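You operate a simulated robot arm through the tools that you are given. There is no shell and no other tool. Be economical: measure what you need, move in short steps, check, and stop when the job is done.

Carry out the task below with a simulated robot arm. There is one attempt and no reset: what you move stays moved.

TASK
The bobbin is overwound: turn the crank winder back to 10 turns.
Fine: dial to Low, brake off and guide in first, so that the wire runs back; then park the bobbin on tray N30.

It is judged by the outcome, as a careful person would: the job done as asked, and still so three seconds after it is handed in. It fails if anything else is knocked over, pushed out of place, dropped, spilled or broken.

THE ROBOT
A 7-joint arm with a two-finger parallel gripper, fixed in place. Base frame: the origin is at the foot of the arm, x ahead of it, y to its left, z up. Lengths are in mm, angles in degrees, forces in N, time in s.
With the tool pointing down near the work surface it reaches from about 220 to 680 mm from the base axis. Its first joint turns from -66.0 to 66.0 degrees. Payload 2.4 kg.
Tool frame: the origin (TCP) lies between the finger pads and is the grasp point; the fingertips stand 30 mm ahead of it; z points along the fingers, y is the line along which they close. The gripper opens to 94 mm. The fingers are 28 mm wide and 10 mm thick; the gripper's body (50 by 96 mm) begins 55 mm behind the TCP.
Orientation is that of the tool frame in the base frame, as a unit quaternion [w, x, y, z]. With the fingers straight down and closing along the base's y, the tool's x points along the base's -x, its y along +y and its z along -z.

THE INTERFACE
- The arm moves only by the tool drive_tool. Its argument "series" is a list of rows, each an object of numbers (a shift or turn left out is 0, a gripper value left out holds the last): "tx", "ty", "tz": the shift along the tool's x, y, z in mm; "rx", "ry", "rz": the turn, a rotation vector about the tool's x, y, z in degrees; "grip": the closure, from 0 (fully open) to 1 (shut). In form: [{"tx": .., "ty": .., "tz": .., "rx": .., "ry": .., "rz": .., "grip": ..}, ...]. A call has 1 to 12 rows; each row shifts and turns the commanded pose from where the row before left it, along the tool's axes as they then stand. A row lasts 0.2 s, in which the tool goes at most 50 mm and 8.6 degrees; a call with a longer step from one row to the next is refused whole, and so is a gripper value outside its range. A pose out of reach is approached as far as the arm can. The call stops where the force on the tool passes 90 N (or 10 N more than at its start, if that is more) or the arm is blocked; 0.2 s more then pass. The fingers move at their own pace (about 153 mm/s each) and stop on an object; they squeeze with about 36 N. The grip force told is the motor's: it shows also when the fingers shut on nothing. Time passes only in rows, and 0.2 s behind the last, so rows that do not move let the fingers close. It gives the time, the measured TCP pose, the force on the tool (base axes), the opening and the grip force at its end, in the units of the frame above (readings bear some noise), and new pictures: "views" is both (left out), scene, wrist or none.
- Cameras (640 x 400 px; columns grow to the right, rows downward): "scene" is fixed at [48.2, 502.1, 1452]; the picture's right is [-0.62, -0.79, 0.00], its down [-0.48, 0.37, -0.80] and it looks along [0.63, -0.49, -0.60] (base axes); focal length 368 px, centre (320, 200). "wrist" rides on the gripper at [-37, 0, -58] in the tool frame; the picture's right is [0.00, -1.00, 0.00], its down [0.97, 0.00, -0.24] and it looks along [0.24, 0.00, 0.97] (tool axes); focal length 218 px, centre (320, 200).
- measure_at(camera, pixels): for up to 12 pixels [column, row] of the newest picture of that camera ("zoom" is the newest enlarged one), the place [x, y, z] in the base frame of the surface seen there, good to about 3 mm, but the place of the scene camera against the robot may be out by one fixed shift of up to 25 mm in any direction. No time passes.
- close_up(camera, box): a new picture of the part [left, top, right, bottom] of that camera's present view, enlarged. No time passes.
- close_job(): hands the job in; it is judged then, once.

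Work in short steps. Measure before you move; look again where a grasp or a placing could have gone wrong, and mend it. You have 80 turns and 120 pictures in all, the two below and enlarged ones among them. Open the gripper and draw the arm clear of the work before you hand the job in, unless the task says otherwise; then end with one line.

The tools are called as name(argument=value, ...) on one line, values as JSON. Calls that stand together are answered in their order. drive_tool: Moves the arm, as the interface text tells. Its arguments: {"type":"object","properties":{"series":{"type":"array","items":{"type":"object","properties":{"tx":{"type":"number"},"ty":{"type":"number"},"tz":{"type":"number"},"rx":{"type":"number"},"ry":{"type":"number"},"rz":{"type":"number"},"grip":{"type":"number"}}}},"views":{"type":"string","enum":["both","scene","wrist","none"]}},"required":["series"]} The other tools are called the same way: measure_at (camera, pixels) gives the place of the surface under pixels of a picture; close_up (camera, box) takes an enlarged picture of a part of a camera's view; close_job () hands the job in.

At the start:

```text
time_s: 0.0
eef_pos: [359.7, -38.5, 1118.5]
orientation: [-0.001, 0.0, 1.0, 0.001]
contact_force: [0.2, -0.4, 0.3]
opening: 93.8
grasp_force: 0.0
```

scene: 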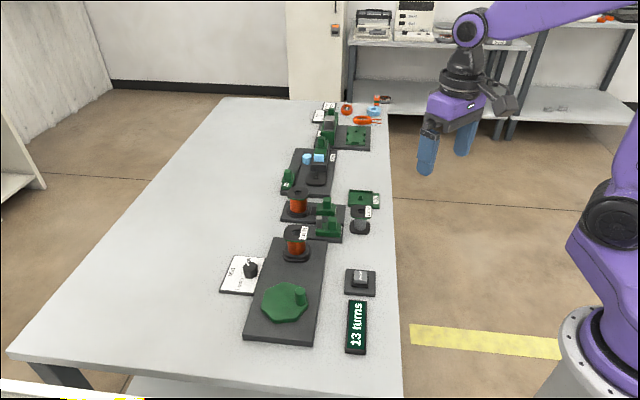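
wrist: 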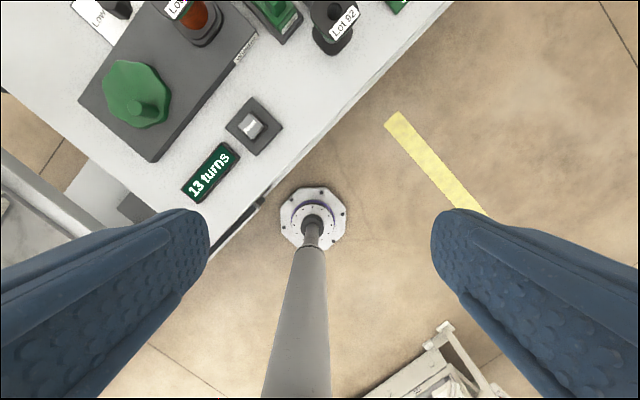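

The scene shows the winder (crank at 285,302), dial (250,268), rocker (360,282), display "13 turns". I take enlarged pictures to read the labels.

close_up(camera="scene", box=[210, 220, 400, 360])

close_up(camera="scene", box=[260, 90, 410, 250])

close_up(camera="wrist", box=[60, 0, 460, 220])

```text
2.86 times, centred on (305, 290) of scene
```

zoom: 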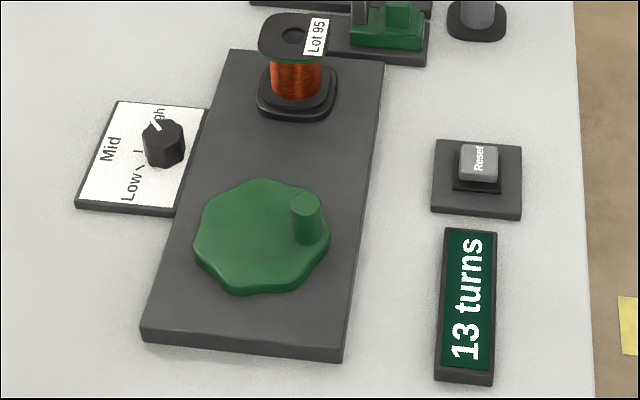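

```text
2.50 times, centred on (335, 170) of scene
```

zoom: 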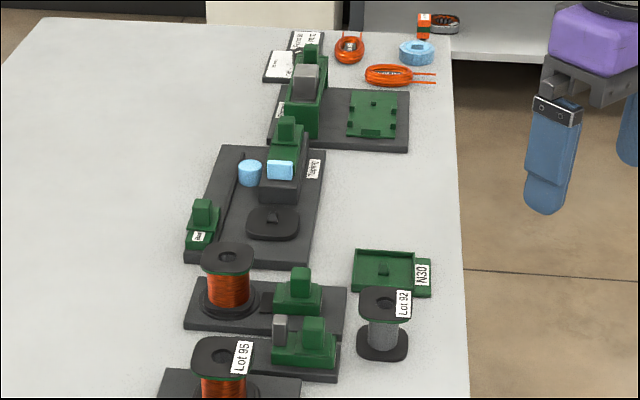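

```text
1.60 times, centred on (260, 110) of wrist
```

zoom: 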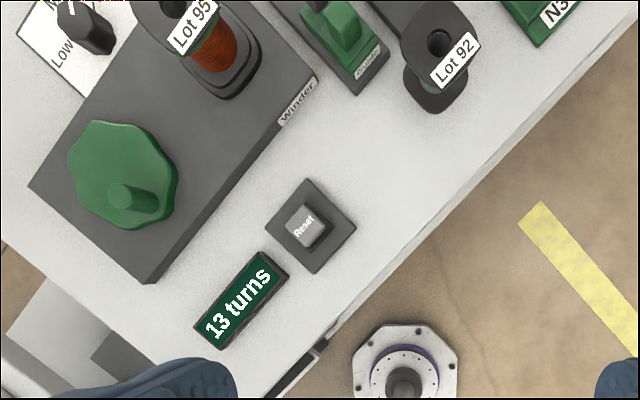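

I measure key points of the table items in the scene picture.

measure_at(camera="scene", pixels=[[285, 300], [300, 294], [250, 266], [296, 233], [361, 277], [356, 325], [360, 226], [364, 196], [298, 195], [327, 203], [327, 225], [318, 155]])

measure_at(camera="wrist", pixels=[[130, 90], [148, 110], [250, 125], [210, 172], [330, 10], [197, 10], [117, 5], [285, 15], [245, 200], [430, 10], [240, 80]])

```text
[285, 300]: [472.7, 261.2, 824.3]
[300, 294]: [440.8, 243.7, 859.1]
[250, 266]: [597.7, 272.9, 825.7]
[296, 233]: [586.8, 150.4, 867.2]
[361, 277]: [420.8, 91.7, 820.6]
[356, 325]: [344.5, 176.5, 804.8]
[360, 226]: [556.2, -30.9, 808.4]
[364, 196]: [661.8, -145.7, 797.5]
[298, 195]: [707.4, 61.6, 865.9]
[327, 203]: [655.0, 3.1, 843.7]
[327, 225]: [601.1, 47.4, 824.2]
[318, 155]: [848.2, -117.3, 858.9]
```

```text
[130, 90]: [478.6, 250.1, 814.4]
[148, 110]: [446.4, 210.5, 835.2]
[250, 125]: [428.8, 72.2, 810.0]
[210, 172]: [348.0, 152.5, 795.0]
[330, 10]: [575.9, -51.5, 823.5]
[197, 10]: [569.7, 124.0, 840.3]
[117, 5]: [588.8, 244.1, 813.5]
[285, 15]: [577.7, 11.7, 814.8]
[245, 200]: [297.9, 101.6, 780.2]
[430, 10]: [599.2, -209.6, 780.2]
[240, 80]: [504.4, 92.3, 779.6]
```

The two cameras differ by about (-5,+22,+10) for scene. I move over the fixtures at about (600,20) to read their labels with the wrist camera.

drive_tool(series=[{"tx": -40, "ty": 20}, {"tx": -40, "ty": 20}, {"tx": -40, "ty": 20}, {"tx": -40, "ty": 20}, {"tx": -40, "tz": 20}, {"tx": -10, "tz": 30}])

```text
time_s: 1.4
eef_pos: [572.4, 41.5, 1069.6]
orientation: [0.0, 0.0, 1.0, 0.0]
contact_force: [0.4, -0.3, 0.7]
opening: 94.3
grasp_force: 0.0
```

scene: 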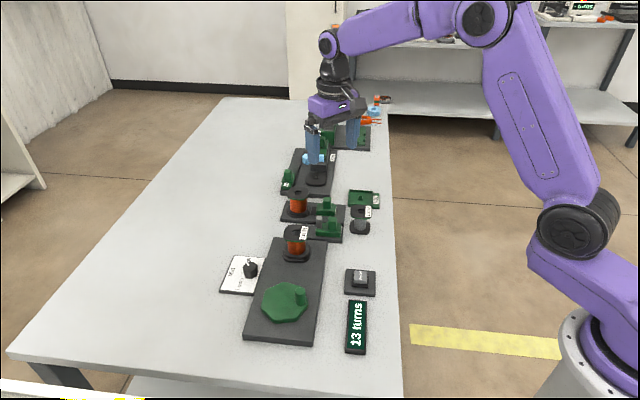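
wrist: 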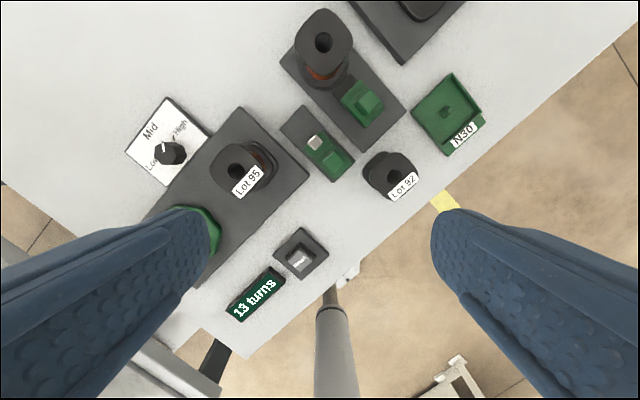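

close_up(camera="wrist", box=[260, 0, 500, 210])

close_up(camera="wrist", box=[120, 90, 360, 240])

measure_at(camera="wrist", pixels=[[171, 153], [235, 168], [313, 142], [335, 158], [362, 103], [322, 42], [445, 115], [388, 168], [370, 95], [300, 245], [250, 300]])

```text
1.90 times, centred on (380, 105) of wrist
```

zoom: 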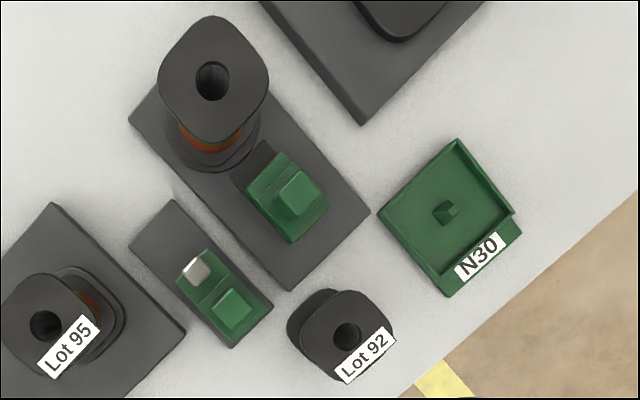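

```text
2.67 times, centred on (240, 165) of wrist
```

zoom: 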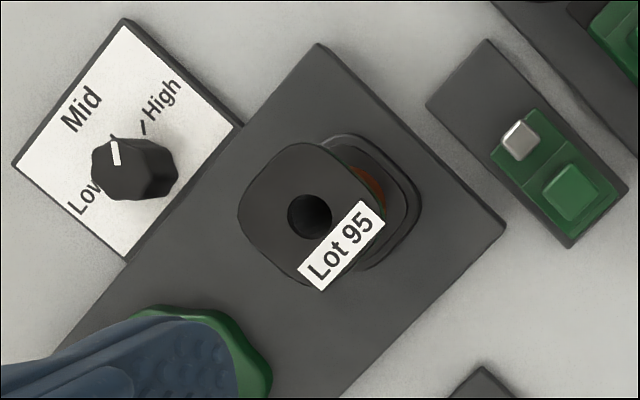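

```text
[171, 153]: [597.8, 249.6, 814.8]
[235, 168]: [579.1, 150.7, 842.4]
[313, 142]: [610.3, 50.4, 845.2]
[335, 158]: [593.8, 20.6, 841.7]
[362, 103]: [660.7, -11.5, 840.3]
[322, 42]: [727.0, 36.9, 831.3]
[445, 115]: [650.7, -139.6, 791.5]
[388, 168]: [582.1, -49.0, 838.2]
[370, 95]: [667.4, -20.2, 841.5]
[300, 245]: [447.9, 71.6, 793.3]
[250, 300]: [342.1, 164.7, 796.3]
```

Labels on the sides facing the robot are hidden from here; I back off and tilt the camera forward to read them.

drive_tool(series=[{"tx": 45, "ty": -10}, {"tx": 45, "ty": -10}, {"tx": 45, "ty": -10, "tz": 30}, {"tx": 45, "tz": 30}, {"ry": -8.5}, {"ry": -8.5}, {"ry": -8.5}, {"ry": -8.5}], views="wrist")

```text
refused: row 3 steps farther than a row can; nothing moved
```

drive_tool(series=[{"tx": 45, "ty": -10}, {"tx": 45, "ty": -10}, {"tx": 40, "ty": -10, "tz": 25}, {"tx": 40, "tz": 25}, {"ry": -8.5}, {"ry": -8.5}, {"ry": -8.5}, {"ry": -8.5}], views="wrist")

```text
time_s: 3.2
eef_pos: [400.9, 3.9, 1016.6]
orientation: [0.243, -0.003, 0.97, -0.016]
contact_force: [0.4, 0.4, 0.3]
opening: 93.7
grasp_force: 0.0
out of reach, approached as far as the arm can: row 8
```

wrist: 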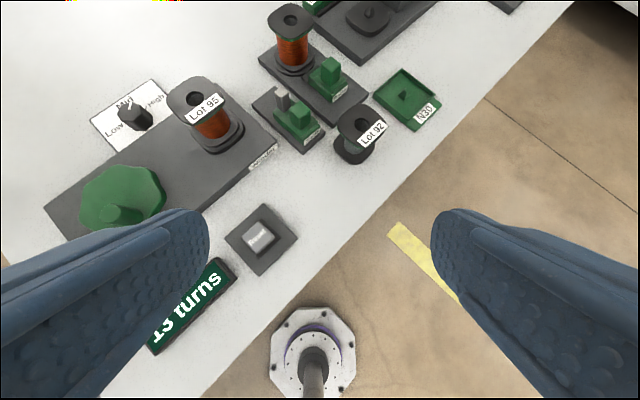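

close_up(camera="wrist", box=[240, 50, 380, 160])

close_up(camera="wrist", box=[80, 70, 240, 170])

```text
3.64 times, centred on (310, 105) of wrist
```

zoom: 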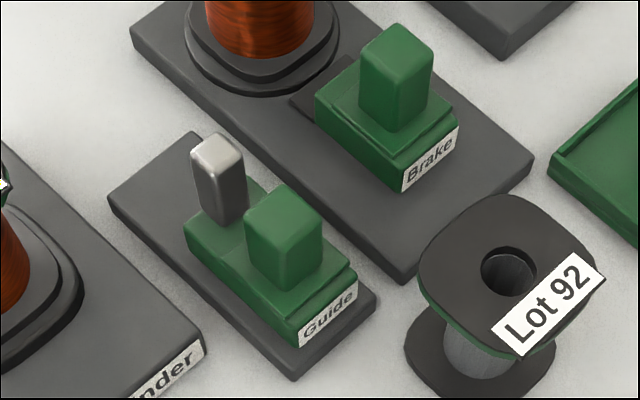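

```text
4.00 times, centred on (160, 120) of wrist
```

zoom: 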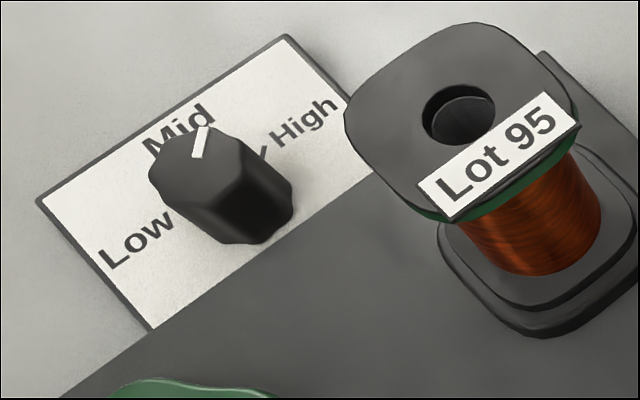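

Brake is the slider on the supply-reel plate, Guide the one with the silver pin. I measure plate corners for axis directions and positions.

measure_at(camera="wrist", pixels=[[264, 207], [297, 238], [262, 273], [227, 239], [251, 102], [298, 151], [322, 130], [274, 88], [259, 58], [350, 125], [367, 95], [305, 45]])

measure_at(camera="wrist", pixels=[[329, 65], [303, 110], [284, 95], [195, 97], [360, 125], [402, 95], [377, 95], [435, 97], [400, 68], [276, 143], [73, 241], [132, 110]])

```text
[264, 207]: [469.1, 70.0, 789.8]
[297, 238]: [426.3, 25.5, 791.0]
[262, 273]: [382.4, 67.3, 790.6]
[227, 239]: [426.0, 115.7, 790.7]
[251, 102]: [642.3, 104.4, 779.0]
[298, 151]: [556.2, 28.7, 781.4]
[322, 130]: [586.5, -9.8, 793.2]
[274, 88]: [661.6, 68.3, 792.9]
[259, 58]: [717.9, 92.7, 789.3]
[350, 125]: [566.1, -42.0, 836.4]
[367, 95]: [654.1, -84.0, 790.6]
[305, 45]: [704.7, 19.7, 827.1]
```

```text
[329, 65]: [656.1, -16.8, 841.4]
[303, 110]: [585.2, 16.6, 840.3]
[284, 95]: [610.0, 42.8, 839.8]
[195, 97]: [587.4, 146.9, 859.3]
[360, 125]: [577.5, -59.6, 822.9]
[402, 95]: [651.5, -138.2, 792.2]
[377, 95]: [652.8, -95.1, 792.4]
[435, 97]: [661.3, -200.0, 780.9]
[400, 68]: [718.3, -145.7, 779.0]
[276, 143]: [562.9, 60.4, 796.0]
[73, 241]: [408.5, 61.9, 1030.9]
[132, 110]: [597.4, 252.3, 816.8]
```

I right the tool, then turn it -45° about its z so its axes line up with the table.

drive_tool(series=[{"ry": 8.5}, {"ry": 8.5}, {"ry": 8.5}, {"rz": -7.5}, {"rz": -7.5}, {"rz": -7.5}, {"rz": -7.5}, {"rz": -7.5}, {"rz": -7.5}], views="none")

```text
time_s: 5.2
eef_pos: [400.9, 4.6, 1018.2]
orientation: [0.016, -0.378, 0.925, -0.023]
contact_force: [-0.4, -1.0, -0.7]
opening: 94.0
grasp_force: 0.1
```

drive_tool(series=[{"rx": -3.1, "ry": 0.7, "rz": -0.5}, {"tx": -50}, {"tx": -50}, {"tx": -20, "ty": -40}, {"ty": -40}, {"ty": -30}, {"tz": 0}], views="wrist")

```text
time_s: 6.8
eef_pos: [561.8, 11.8, 1016.5]
orientation: [0.001, -0.38, 0.925, -0.001]
contact_force: [-0.4, -1.0, 0.1]
opening: 94.2
grasp_force: 0.1
```

wrist: 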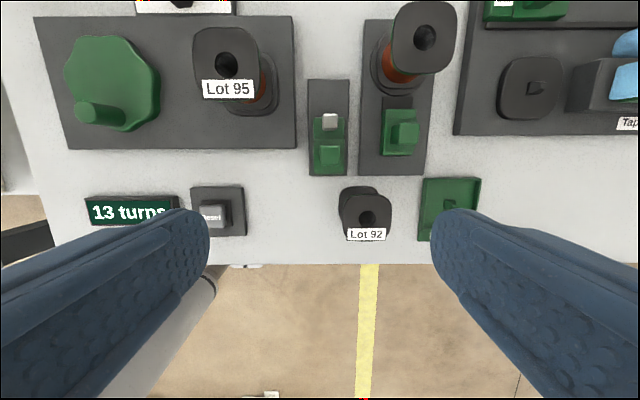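

The view is now aligned with the table. I measure slider tops, slider bodies and the knob here.

measure_at(camera="wrist", pixels=[[329, 156], [329, 121], [320, 170], [338, 142], [404, 132], [390, 150], [391, 115], [309, 80], [348, 80], [309, 175], [347, 175], [424, 38]])

close_up(camera="wrist", box=[290, 60, 450, 190])

```text
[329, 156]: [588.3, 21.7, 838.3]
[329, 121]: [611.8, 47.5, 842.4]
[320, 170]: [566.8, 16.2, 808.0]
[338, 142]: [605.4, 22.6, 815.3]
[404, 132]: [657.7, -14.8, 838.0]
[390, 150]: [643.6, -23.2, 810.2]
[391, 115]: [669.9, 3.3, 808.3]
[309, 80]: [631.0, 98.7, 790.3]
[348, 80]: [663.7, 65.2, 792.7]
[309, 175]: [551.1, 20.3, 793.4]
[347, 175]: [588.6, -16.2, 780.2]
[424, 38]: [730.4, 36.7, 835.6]
```

```text
3.08 times, centred on (370, 125) of wrist
```

zoom: 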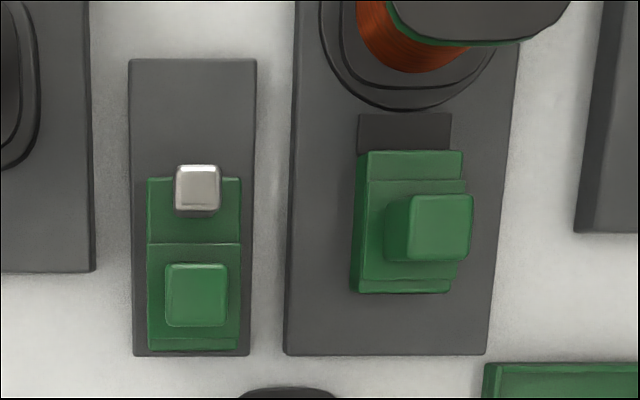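

measure_at(camera="zoom", pixels=[[405, 120], [405, 140], [340, 130], [405, 165], [480, 130], [405, 100], [195, 120], [405, 285], [405, 320]])

close_up(camera="scene", box=[275, 180, 385, 250])

```text
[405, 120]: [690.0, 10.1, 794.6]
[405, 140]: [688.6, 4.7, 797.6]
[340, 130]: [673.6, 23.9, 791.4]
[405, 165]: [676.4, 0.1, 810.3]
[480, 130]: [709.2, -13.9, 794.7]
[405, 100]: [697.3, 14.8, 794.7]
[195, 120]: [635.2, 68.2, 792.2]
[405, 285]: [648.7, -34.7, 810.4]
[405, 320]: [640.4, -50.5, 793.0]
```

```text
5.71 times, centred on (330, 215) of scene
```

zoom: 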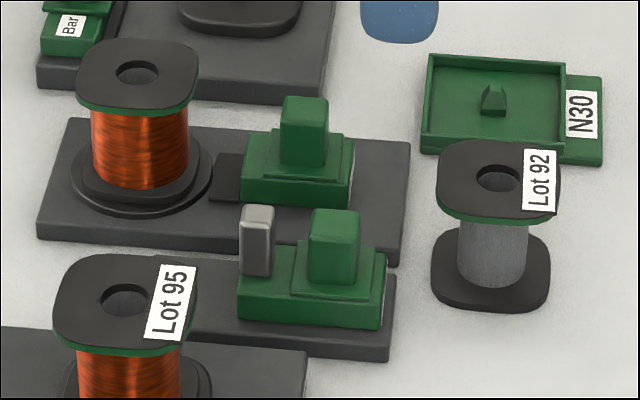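

Guide handle top is at (588,22,838), body top ~812. I narrow the gripper and go above it, down to TCP z≈850.

drive_tool(series=[{"tx": -25.8, "ty": -11.2, "grip": 0.4}, {"tz": 45}, {"tz": 45}, {"tz": 40}, {"tz": 36}, {}])

```text
time_s: 8.2
eef_pos: [588.7, 21.5, 850.6]
orientation: [0.001, -0.38, 0.925, 0.0]
contact_force: [-0.3, -0.5, -0.3]
opening: 56.2
grasp_force: 0.1
```

scene: 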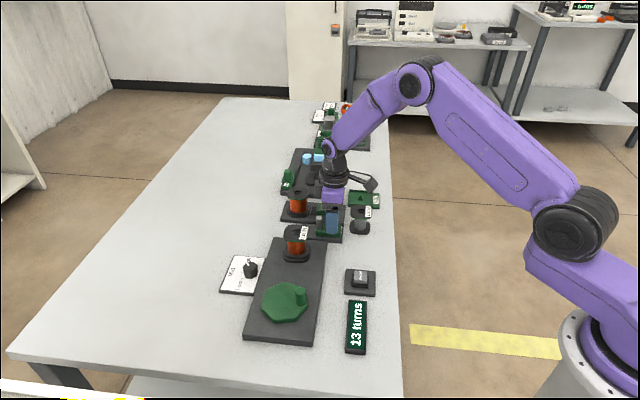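
wrist: 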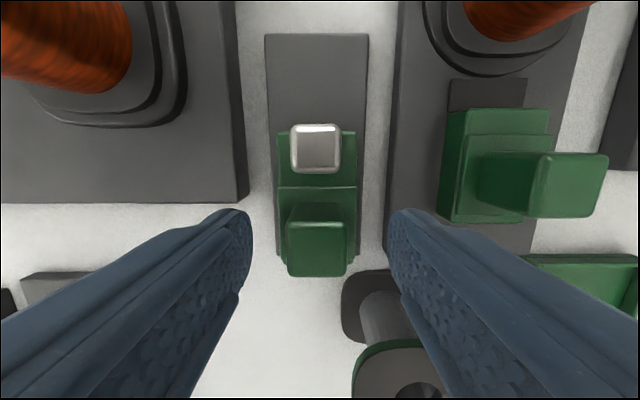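

The handle sits between the fingers. I close.

drive_tool(series=[{"grip": 1}, {}, {}], views="none")

drive_tool(series=[{"tx": -10}, {"tx": -10}, {}], views="wrist")

```text
time_s: 9.0
eef_pos: [589.3, 21.9, 850.7]
orientation: [0.0, -0.381, 0.925, 0.001]
contact_force: [-5.1, 5.1, -0.6]
opening: 21.9
grasp_force: 44.8
```

```text
time_s: 9.8
eef_pos: [602.5, 37.2, 850.5]
orientation: [-0.001, -0.381, 0.925, 0.0]
contact_force: [-6.5, 6.2, -15.6]
opening: 21.8
grasp_force: 44.9
```

wrist: 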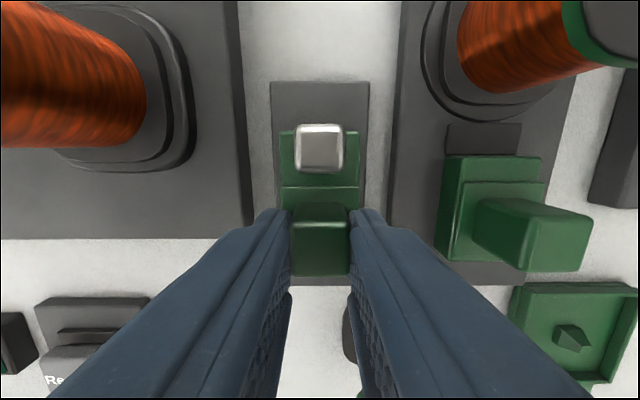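

It slides. I go on inward in small steps, watching the force for an end stop.

drive_tool(series=[{"tx": -10}, {"tx": -8}, {}], views="none")

drive_tool(series=[{"tx": -5}, {}], views="wrist")

```text
time_s: 10.6
eef_pos: [615.9, 48.4, 850.8]
orientation: [-0.001, -0.382, 0.924, 0.0]
contact_force: [-10.2, 8.0, -26.3]
opening: 21.7
grasp_force: 45.2
```

```text
time_s: 11.2
eef_pos: [617.5, 52.6, 850.9]
orientation: [-0.003, -0.381, 0.925, 0.001]
contact_force: [-11.9, 11.8, -27.4]
opening: 21.8
grasp_force: 44.9
```

wrist: 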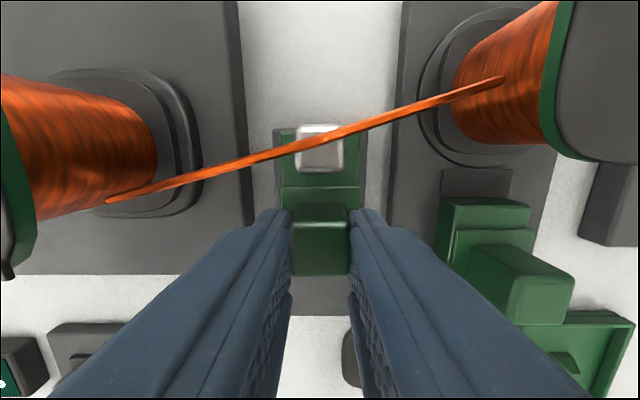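

A wire now runs past the pin: the guide has engaged. One more small nudge to make sure of the stop, then release and rise.

drive_tool(series=[{"tx": -4}, {}], views="none")

```text
time_s: 11.8
eef_pos: [619.5, 54.8, 849.8]
orientation: [-0.005, -0.381, 0.924, 0.0]
contact_force: [-22.2, 10.5, -18.0]
opening: 21.7
grasp_force: 45.5
```

The force rose at the stop. I release, rise, move over the brake handle at (658,-15).

drive_tool(series=[{"tx": 3, "grip": 0.4}, {}, {"tz": -40}, {"tz": -40}, {"tx": 9, "ty": -38}, {"tx": 9, "ty": -38}, {}])

```text
time_s: 13.4
eef_pos: [659.4, -15.3, 932.1]
orientation: [0.0, -0.381, 0.924, -0.001]
contact_force: [0.4, 0.7, -0.8]
opening: 56.5
grasp_force: 0.1
```

scene: 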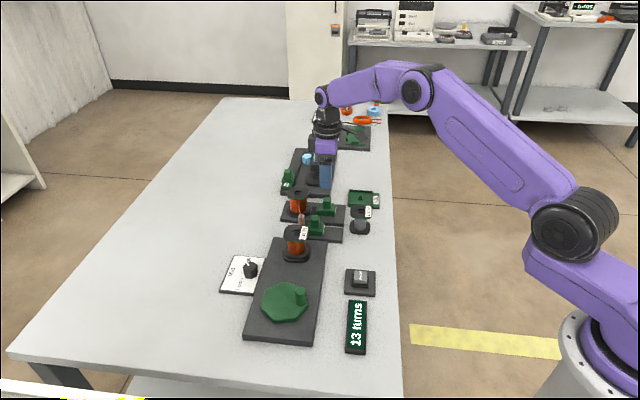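
wrist: 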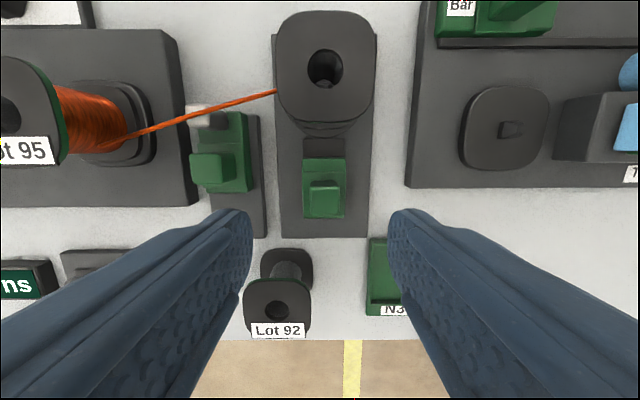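

drive_tool(series=[{"tz": 40, "ty": -1}, {"tz": 42}, {"grip": 1}, {}, {}], views="wrist")

```text
time_s: 14.6
eef_pos: [663.2, -18.2, 849.6]
orientation: [0.001, -0.38, 0.925, -0.001]
contact_force: [10.6, -7.7, -7.4]
opening: 21.8
grasp_force: 44.7
```

wrist: 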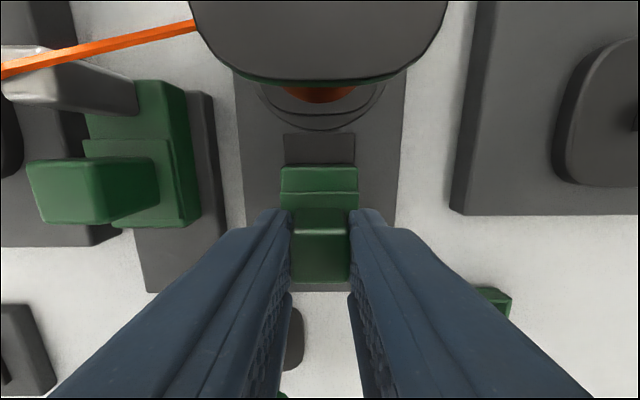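

Gripped; TCP was shifted ~4 mm by the handle. I pull toward the near edge and see if the dark pad follows.

drive_tool(series=[{"tx": 6}, {"tx": 6}, {}], views="wrist")

```text
time_s: 15.4
eef_pos: [654.6, -26.2, 850.1]
orientation: [0.002, -0.379, 0.925, -0.001]
contact_force: [19.3, -17.0, -12.6]
opening: 21.8
grasp_force: 45.0
```

wrist: 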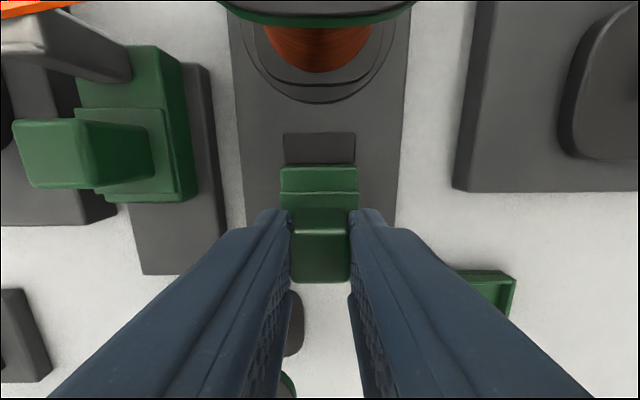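

The shoe follows, so this is "off". I relieve the sideways load a little (ty -2) and continue to the stop.

drive_tool(series=[{"tx": 6, "ty": -2}, {"tx": 4, "ty": -1}, {}], views="none")

drive_tool(series=[{"tx": 4}, {}], views="wrist")

```text
time_s: 16.2
eef_pos: [649.7, -32.4, 850.1]
orientation: [0.002, -0.381, 0.924, 0.0]
contact_force: [11.5, -8.0, -3.4]
opening: 21.7
grasp_force: 45.1
```

```text
time_s: 16.8
eef_pos: [646.5, -35.4, 851.4]
orientation: [0.001, -0.381, 0.925, 0.0]
contact_force: [13.9, -5.8, -2.5]
opening: 21.9
grasp_force: 44.8
```

wrist: 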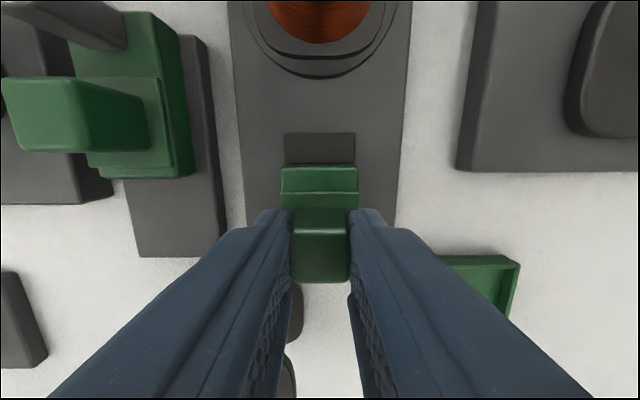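

drive_tool(series=[{"tx": 4}, {}], views="none")

drive_tool(series=[{"tx": 4}, {}], views="wrist")

```text
time_s: 17.4
eef_pos: [645.9, -35.7, 850.8]
orientation: [0.006, -0.381, 0.924, -0.001]
contact_force: [32.4, 6.5, -14.5]
opening: 21.9
grasp_force: 45.7
```

```text
time_s: 18.0
eef_pos: [644.1, -37.5, 852.7]
orientation: [0.006, -0.382, 0.924, -0.002]
contact_force: [32.6, 20.3, -13.1]
opening: 22.6
grasp_force: 44.9
```

wrist: 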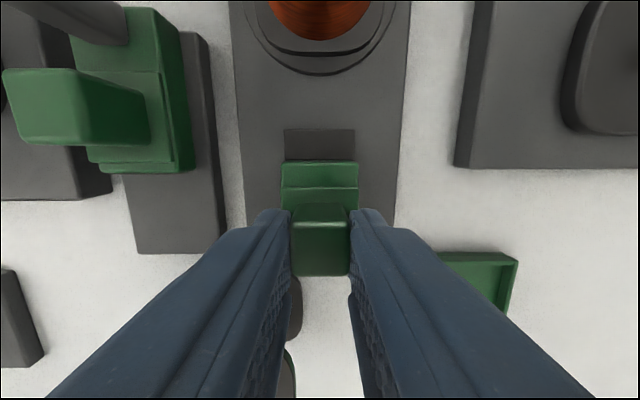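

At the stop. I release, rise and travel over to the dial at about (598,251).

drive_tool(series=[{"tx": -6, "grip": 0.4}, {}, {"tz": -50}, {"tz": -50}, {"tx": -20, "ty": 40}, {"tx": -30, "ty": 40}, {"tx": -30, "ty": 40}, {"tx": -30, "ty": 40}, {"tx": -30, "ty": 40}, {"tx": -22, "ty": 34}, {}])

```text
time_s: 20.4
eef_pos: [595.4, 242.9, 950.4]
orientation: [0.001, -0.38, 0.925, -0.001]
contact_force: [0.2, -0.5, 0.0]
opening: 56.2
grasp_force: 0.1
```

scene: 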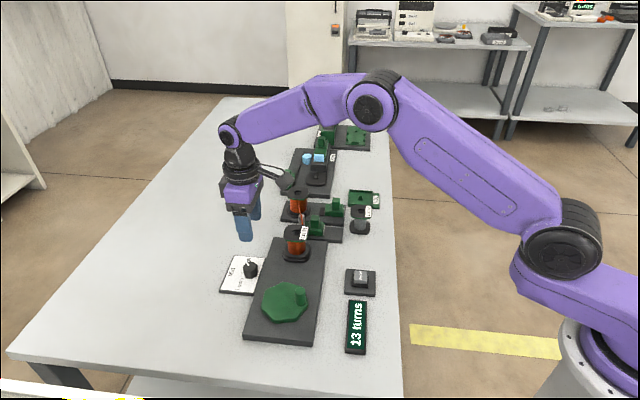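
wrist: 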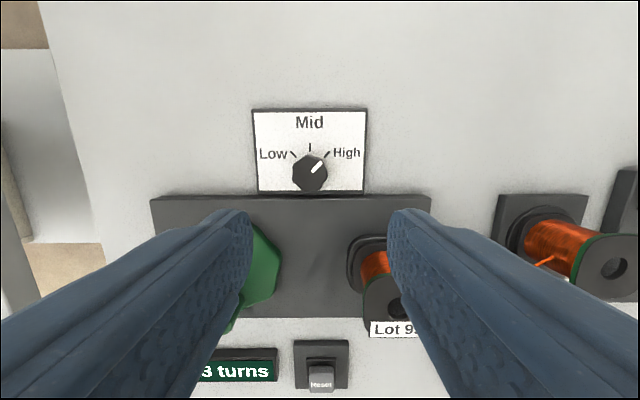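

close_up(camera="wrist", box=[240, 95, 380, 205])

measure_at(camera="wrist", pixels=[[309, 174], [300, 165], [325, 180], [310, 146], [259, 112], [366, 112], [260, 188], [363, 190], [370, 262]])

```text
3.64 times, centred on (310, 150) of wrist
```

zoom: 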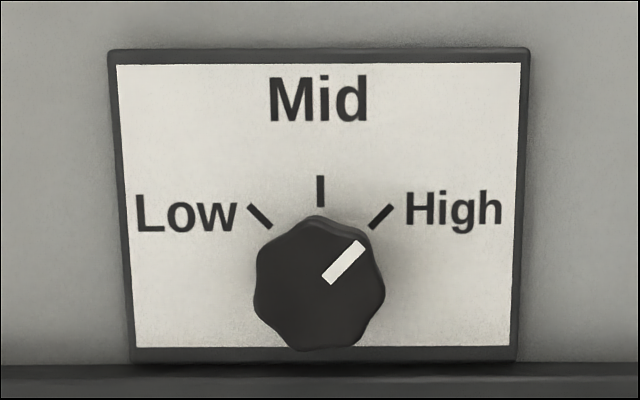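

```text
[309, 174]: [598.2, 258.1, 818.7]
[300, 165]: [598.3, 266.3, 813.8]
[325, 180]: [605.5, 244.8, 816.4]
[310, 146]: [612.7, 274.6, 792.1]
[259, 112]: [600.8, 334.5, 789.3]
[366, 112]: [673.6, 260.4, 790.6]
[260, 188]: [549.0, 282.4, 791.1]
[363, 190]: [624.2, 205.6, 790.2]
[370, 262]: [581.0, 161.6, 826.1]
```

The pointer is at High; Low is 90° counter-clockwise from above. I turn the tool back +45° first (for wrist range), centre over the knob (599,257) and look.

drive_tool(series=[{"rz": 7.5, "grip": 0.3}, {"rz": 7.5}, {"rz": 7.5}, {"rz": 7.5}, {"rz": 7.5}, {"rz": 7.3}, {"tx": -3.6, "ty": 14, "tz": 40}, {"tz": 40}, {}], views="wrist")

```text
time_s: 22.4
eef_pos: [601.2, 257.0, 872.0]
orientation: [0.0, 0.0, 1.0, 0.001]
contact_force: [0.5, 0.0, 0.1]
opening: 65.7
grasp_force: 0.0
```

wrist: 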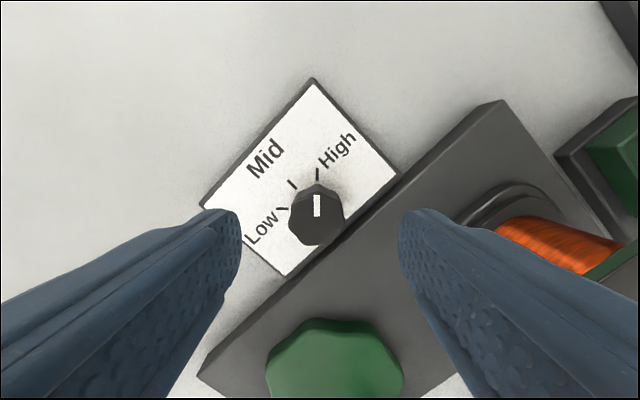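

measure_at(camera="wrist", pixels=[[316, 207], [294, 212], [340, 212], [317, 190], [316, 228], [370, 220], [420, 190]])

```text
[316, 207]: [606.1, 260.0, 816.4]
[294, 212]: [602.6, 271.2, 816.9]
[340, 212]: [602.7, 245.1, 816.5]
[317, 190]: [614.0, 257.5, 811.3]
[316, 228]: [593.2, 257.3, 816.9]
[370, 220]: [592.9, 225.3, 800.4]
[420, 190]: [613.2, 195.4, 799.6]
```

Knob centre ≈ (602.5,258), top 817; winder plate ~800. I go down to TCP z≈834 and close.

drive_tool(series=[{"tx": -1.5, "ty": 1, "tz": 19}, {"tz": 19}, {"grip": 1}, {}, {}], views="wrist")

```text
time_s: 23.6
eef_pos: [599.9, 259.4, 832.5]
orientation: [0.0, -0.001, 1.0, 0.0]
contact_force: [-0.8, 2.0, -3.8]
opening: 31.6
grasp_force: 45.0
```

wrist: 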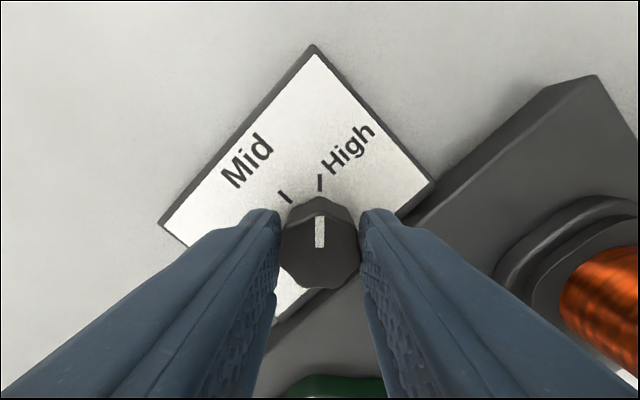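

Knob gripped (31.6 mm). I turn 90° counter-clockwise from above (rz negative), in steps.

drive_tool(series=[{"rz": -7.5}, {"rz": -7.5}, {"rz": -7.5}, {"rz": -7.5}, {"rz": -7.5}, {"rz": -7.5}, {}], views="wrist")

```text
time_s: 25.2
eef_pos: [599.7, 260.0, 830.9]
orientation: [0.002, -0.385, 0.923, 0.0]
contact_force: [5.2, 16.6, -10.6]
opening: 31.4
grasp_force: 45.4
```

wrist: 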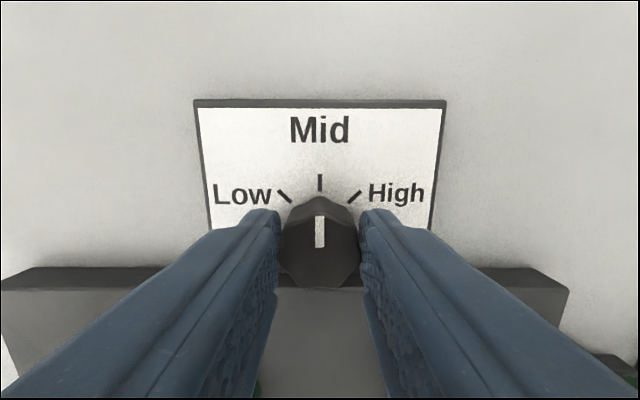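

It follows; now at Mid. Another 45° to Low.

drive_tool(series=[{"rz": -7.5}, {"rz": -7.5}, {"rz": -7.5}, {"rz": -7.5}, {"rz": -7.5}, {"rz": -7.5}, {}], views="wrist")

```text
time_s: 26.8
eef_pos: [597.7, 261.0, 831.9]
orientation: [0.002, 0.707, -0.707, 0.0]
contact_force: [-16.1, 13.4, -0.5]
opening: 31.7
grasp_force: 45.2
```

wrist: 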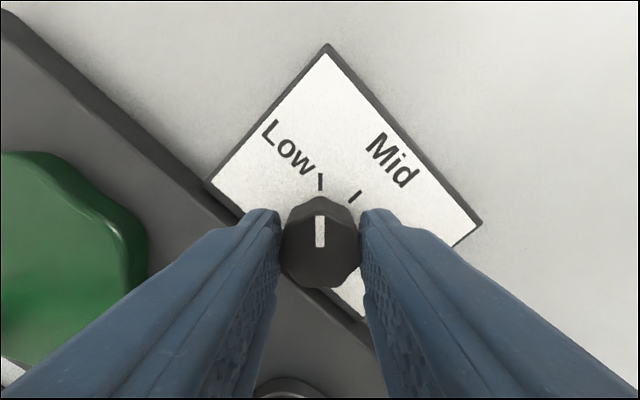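

Pointer is at Low. I release, rise, and turn back so the view is aligned with the table.

drive_tool(series=[{"grip": 0.3}, {}, {"tz": -45}, {"tz": -45}, {"rz": 7.5}, {"rz": 7.5}, {"rz": 7.5}, {"rz": 7.5}, {"rz": 7.5}, {"rz": 7.5}, {"tz": -20}, {}], views="wrist")

```text
time_s: 29.4
eef_pos: [599.0, 259.3, 943.3]
orientation: [0.0, -0.381, 0.924, -0.001]
contact_force: [-1.1, 0.1, 0.0]
opening: 65.8
grasp_force: 0.0
```

wrist: 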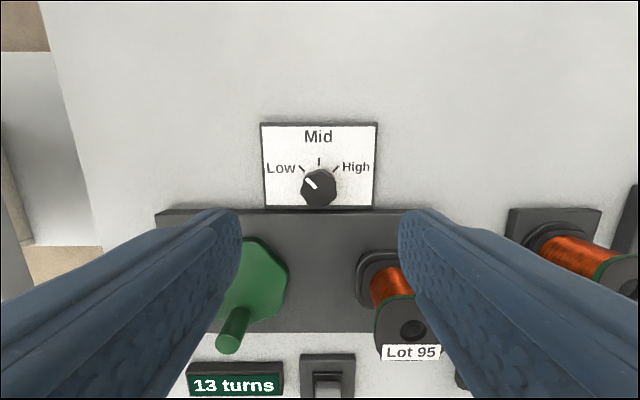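

Dial reads Low. Now over the crank, a bit higher, to measure it.

drive_tool(series=[{"tz": -45}, {"tx": 35, "ty": 20}, {"tx": 35, "ty": 20}, {"tx": 35, "ty": 20}, {"tx": 10, "ty": 14}, {}], views="wrist")

```text
time_s: 30.8
eef_pos: [466.7, 229.1, 988.0]
orientation: [0.002, -0.381, 0.925, -0.001]
contact_force: [-1.1, -0.2, 0.3]
opening: 65.7
grasp_force: 0.0
```

wrist: 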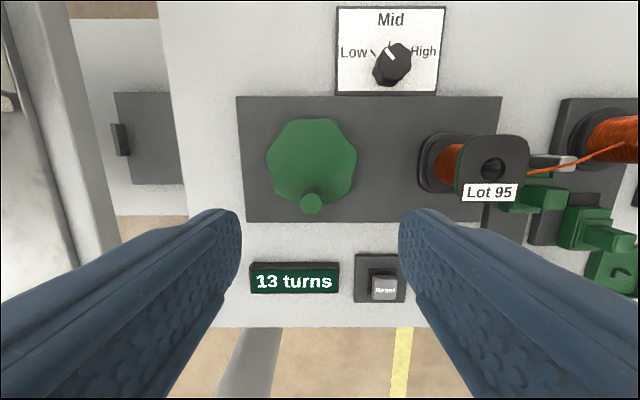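

close_up(camera="wrist", box=[230, 90, 400, 230])

measure_at(camera="wrist", pixels=[[311, 204], [312, 160], [268, 160], [356, 160], [312, 120], [290, 195], [335, 195], [310, 196], [250, 200], [302, 204], [320, 204]])

```text
2.86 times, centred on (315, 160) of wrist
```

zoom: 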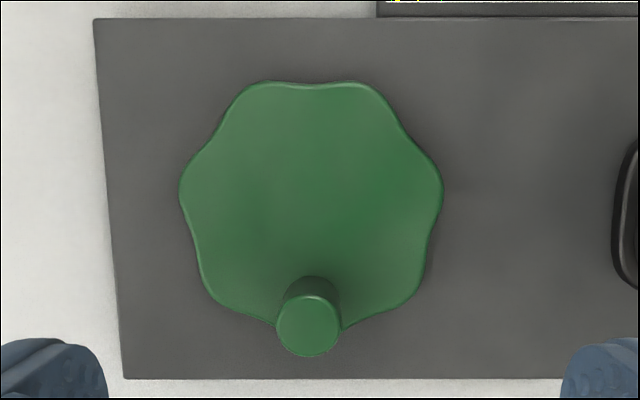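

```text
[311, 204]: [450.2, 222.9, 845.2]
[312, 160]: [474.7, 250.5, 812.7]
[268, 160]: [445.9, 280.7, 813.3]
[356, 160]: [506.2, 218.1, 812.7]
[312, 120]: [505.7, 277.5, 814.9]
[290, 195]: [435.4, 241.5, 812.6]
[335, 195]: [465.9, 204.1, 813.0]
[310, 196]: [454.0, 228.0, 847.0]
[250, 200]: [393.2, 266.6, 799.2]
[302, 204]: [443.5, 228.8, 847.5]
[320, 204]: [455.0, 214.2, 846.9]
```

Peg top centre ≈ (449.5,222,847), disc centre ≈ (475,250), radius ≈ 38. I go down on the peg (TCP z≈851) and grip it.

drive_tool(series=[{"tx": 17.2, "ty": 7.1, "grip": 0.5}, {"tz": 48}, {"tz": 48}, {"tz": 41}, {}], views="wrist")

```text
time_s: 32.0
eef_pos: [447.3, 221.0, 848.9]
orientation: [0.001, -0.383, 0.924, 0.0]
contact_force: [-0.1, 0.4, -0.5]
opening: 47.2
grasp_force: 0.0
```

wrist: 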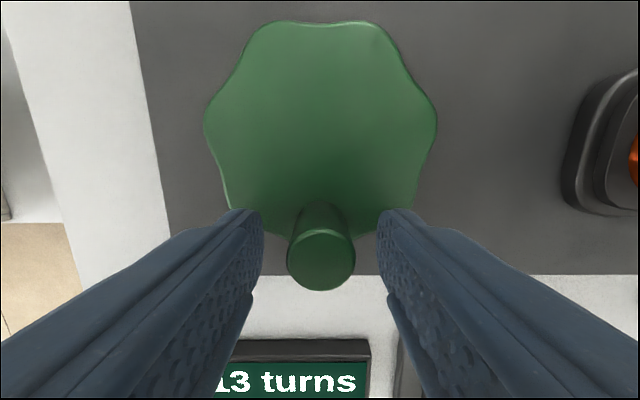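

measure_at(camera="wrist", pixels=[[210, 122], [433, 122], [320, 28], [321, 262], [232, 195], [407, 195]])

drive_tool(series=[{"grip": 1}, {}, {}], views="none")

```text
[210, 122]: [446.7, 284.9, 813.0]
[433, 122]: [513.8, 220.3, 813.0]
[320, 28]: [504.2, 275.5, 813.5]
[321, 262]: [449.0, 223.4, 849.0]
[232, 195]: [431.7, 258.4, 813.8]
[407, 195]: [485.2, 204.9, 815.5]
```

```text
time_s: 32.8
eef_pos: [447.5, 221.7, 849.6]
orientation: [0.001, -0.381, 0.924, 0.0]
contact_force: [0.9, 0.3, -8.3]
opening: 21.4
grasp_force: 44.4
```

Using the lobes, the disc centre works out to ≈ (472.7,244.8), r ≈ 33. I try a quarter turn counter-clockwise (from above) and check force and display.

drive_tool(series=[{"tx": -1.1, "ty": -8.5}, {"tx": -3.3, "ty": -8.0}, {"tx": -5.2, "ty": -6.8}, {"tx": -6.9, "ty": -5.3}, {}], views="wrist")

```text
time_s: 34.0
eef_pos: [480.2, 212.4, 850.2]
orientation: [-0.002, -0.382, 0.924, -0.001]
contact_force: [1.8, -7.9, -27.8]
opening: 21.7
grasp_force: 44.9
```

wrist: 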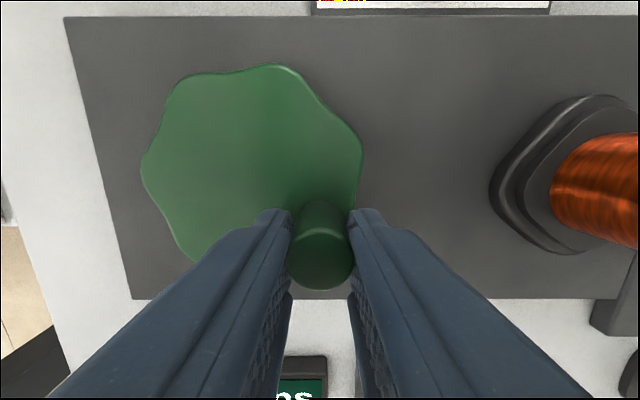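

Turns smoothly with small force. I continue another 120° and look at the display.

drive_tool(series=[{"tx": -16.5, "ty": -4.4}, {"tx": -16.5, "ty": 4.4}, {"tx": -12.1, "ty": 12.1}, {"tx": -4.4, "ty": 16.5}, {}])

```text
time_s: 35.2
eef_pos: [495.9, 271.2, 849.7]
orientation: [0.0, -0.383, 0.924, -0.001]
contact_force: [-6.1, -4.5, 13.2]
opening: 21.8
grasp_force: 45.0
```

scene: 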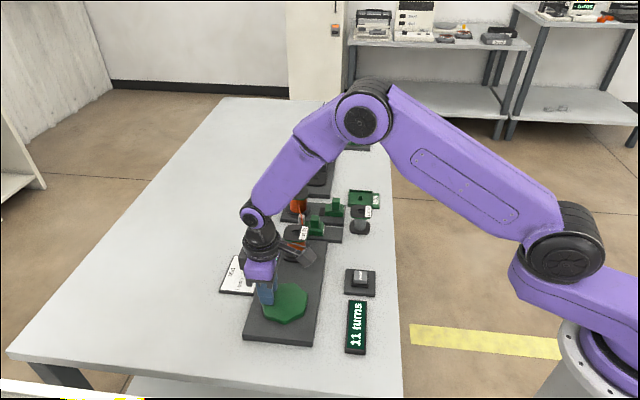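
wrist: 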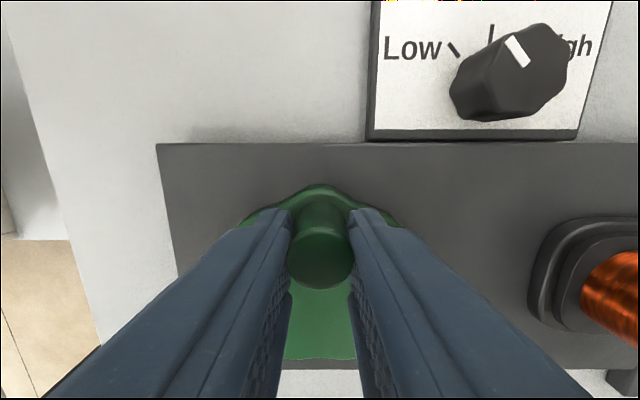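

close_up(camera="scene", box=[335, 290, 380, 360])

```text
5.71 times, centred on (358, 325) of scene
```

zoom: 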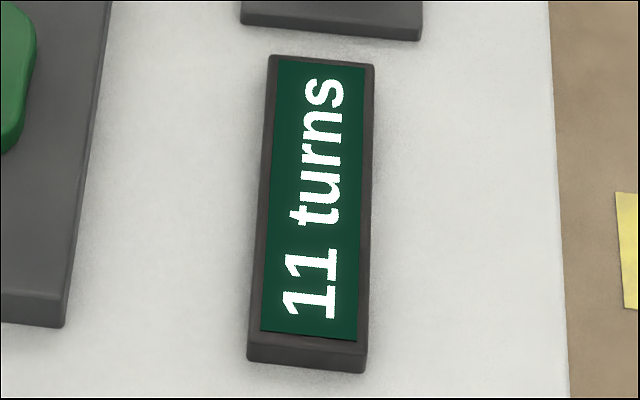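

Display: 11 after 180° counter-clockwise. The direction is right; I go on in 30° steps.

drive_tool(series=[{"tx": 1.1, "ty": 8.5}, {"tx": 3.3, "ty": 8.0}, {}], views="scene")

close_up(camera="scene", box=[240, 280, 380, 360])

drive_tool(series=[{"tx": 5.2, "ty": 6.8}, {"tx": 6.9, "ty": 5.3}, {}], views="scene")

close_up(camera="scene", box=[240, 280, 380, 360])

```text
time_s: 36.0
eef_pos: [481.2, 278.2, 849.6]
orientation: [0.002, -0.381, 0.924, 0.0]
contact_force: [-1.9, -5.7, 7.6]
opening: 21.6
grasp_force: 45.2
```

scene: 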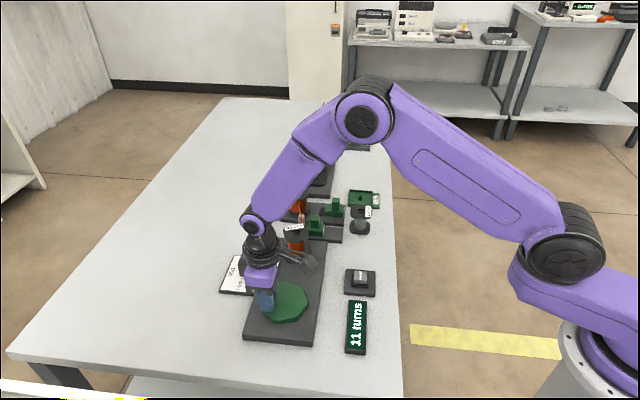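

```text
4.57 times, centred on (310, 320) of scene
```

zoom: 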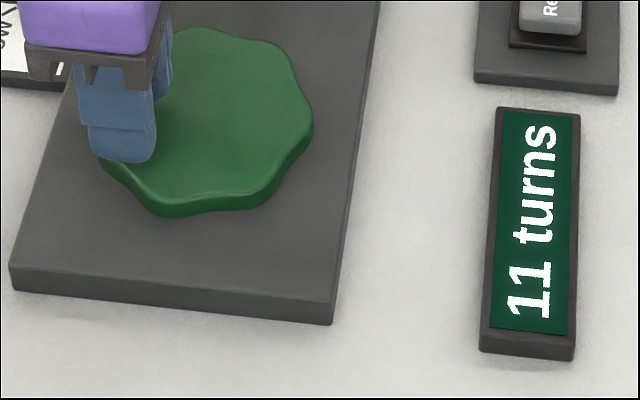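

```text
time_s: 36.8
eef_pos: [464.4, 277.5, 849.7]
orientation: [0.003, -0.383, 0.924, 0.0]
contact_force: [0.3, -0.5, 3.0]
opening: 21.5
grasp_force: 44.9
```

scene: 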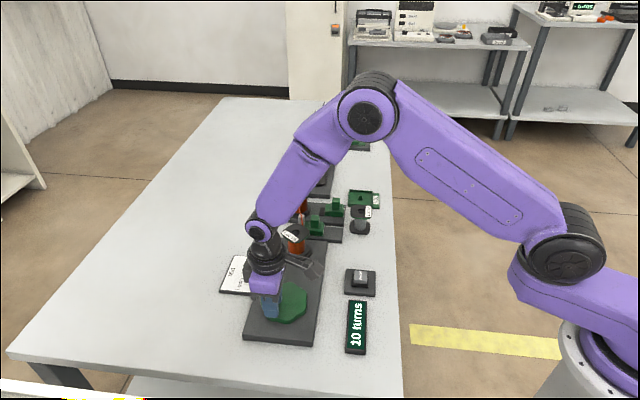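

```text
4.57 times, centred on (310, 320) of scene
```

zoom: 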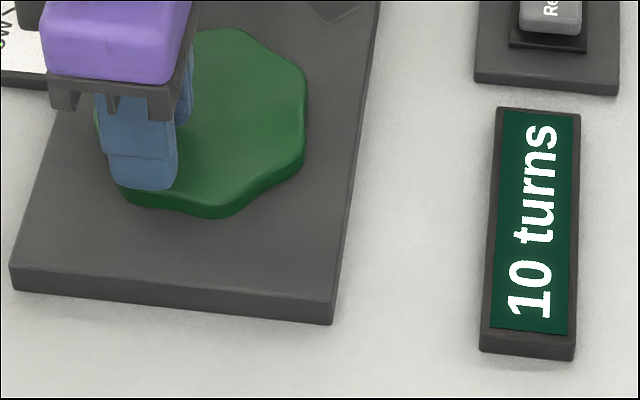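

The change to 10 came between 210° and 240°, matching 90° per turn with rounding; the exact 10 lies at 270°. 30° more.

drive_tool(series=[{"tx": 8.0, "ty": 3.3}, {"tx": 8.5, "ty": 1.1}, {}])

close_up(camera="scene", box=[240, 280, 380, 360])

```text
time_s: 37.6
eef_pos: [448.6, 269.9, 850.5]
orientation: [0.0, -0.383, 0.924, 0.0]
contact_force: [-7.2, 7.2, -2.4]
opening: 21.7
grasp_force: 44.9
```

scene: 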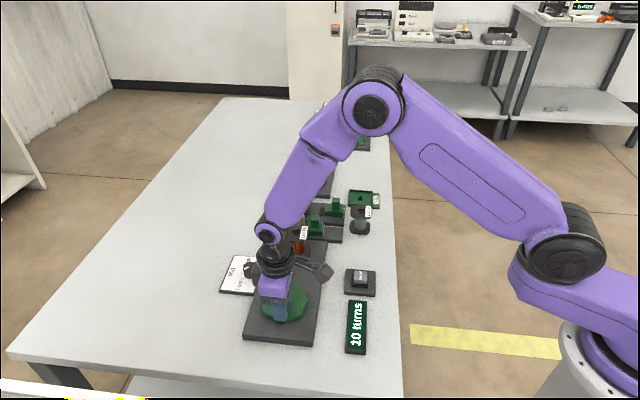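
wrist: 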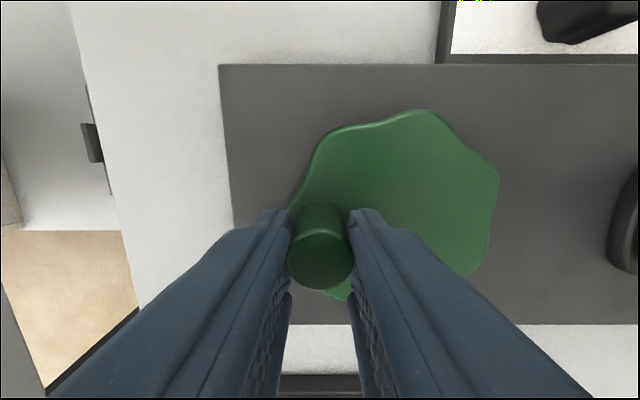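

```text
4.57 times, centred on (310, 320) of scene
```

zoom: 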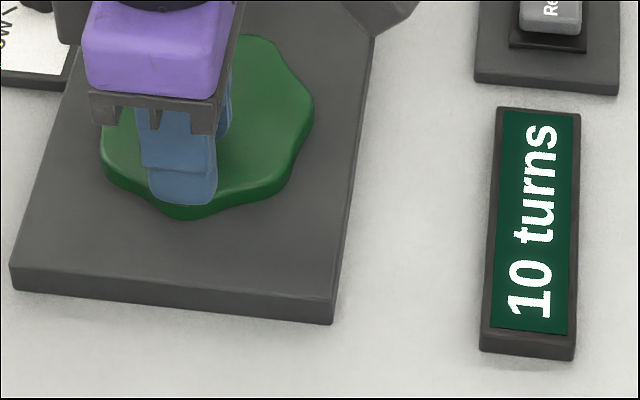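

Display still 10 at 270°. I release the peg, rise, and go to look at the bobbin Lot 95.

drive_tool(series=[{"grip": 0.5}, {}, {"tz": -45}, {"tz": -45}, {"tz": -35}, {"ty": -45}, {"ty": -45}, {"ty": -45}, {"ty": -30, "grip": 0}, {}])

```text
time_s: 39.8
eef_pos: [566.9, 151.9, 978.4]
orientation: [0.001, -0.383, 0.924, -0.001]
contact_force: [-0.1, 0.8, 0.0]
opening: 93.9
grasp_force: 0.2
```

scene: 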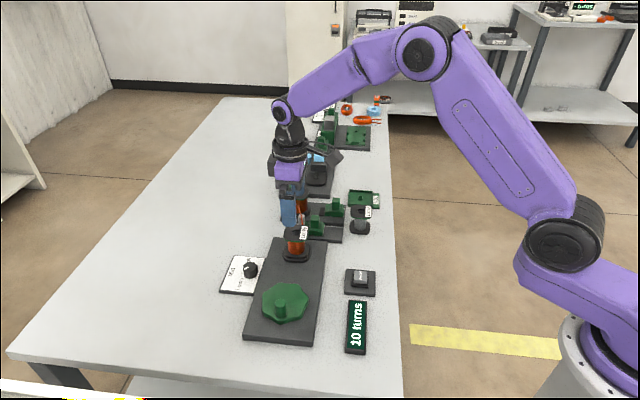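
wrist: 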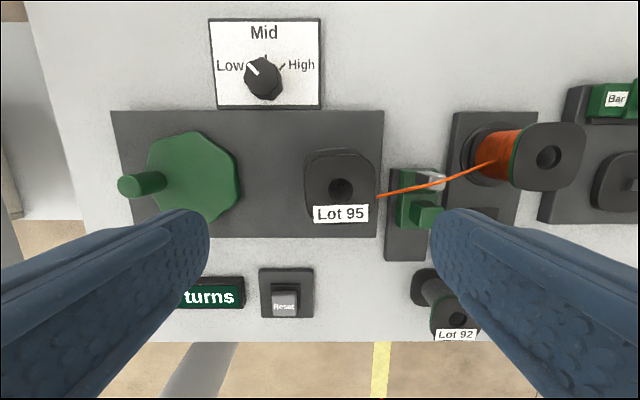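

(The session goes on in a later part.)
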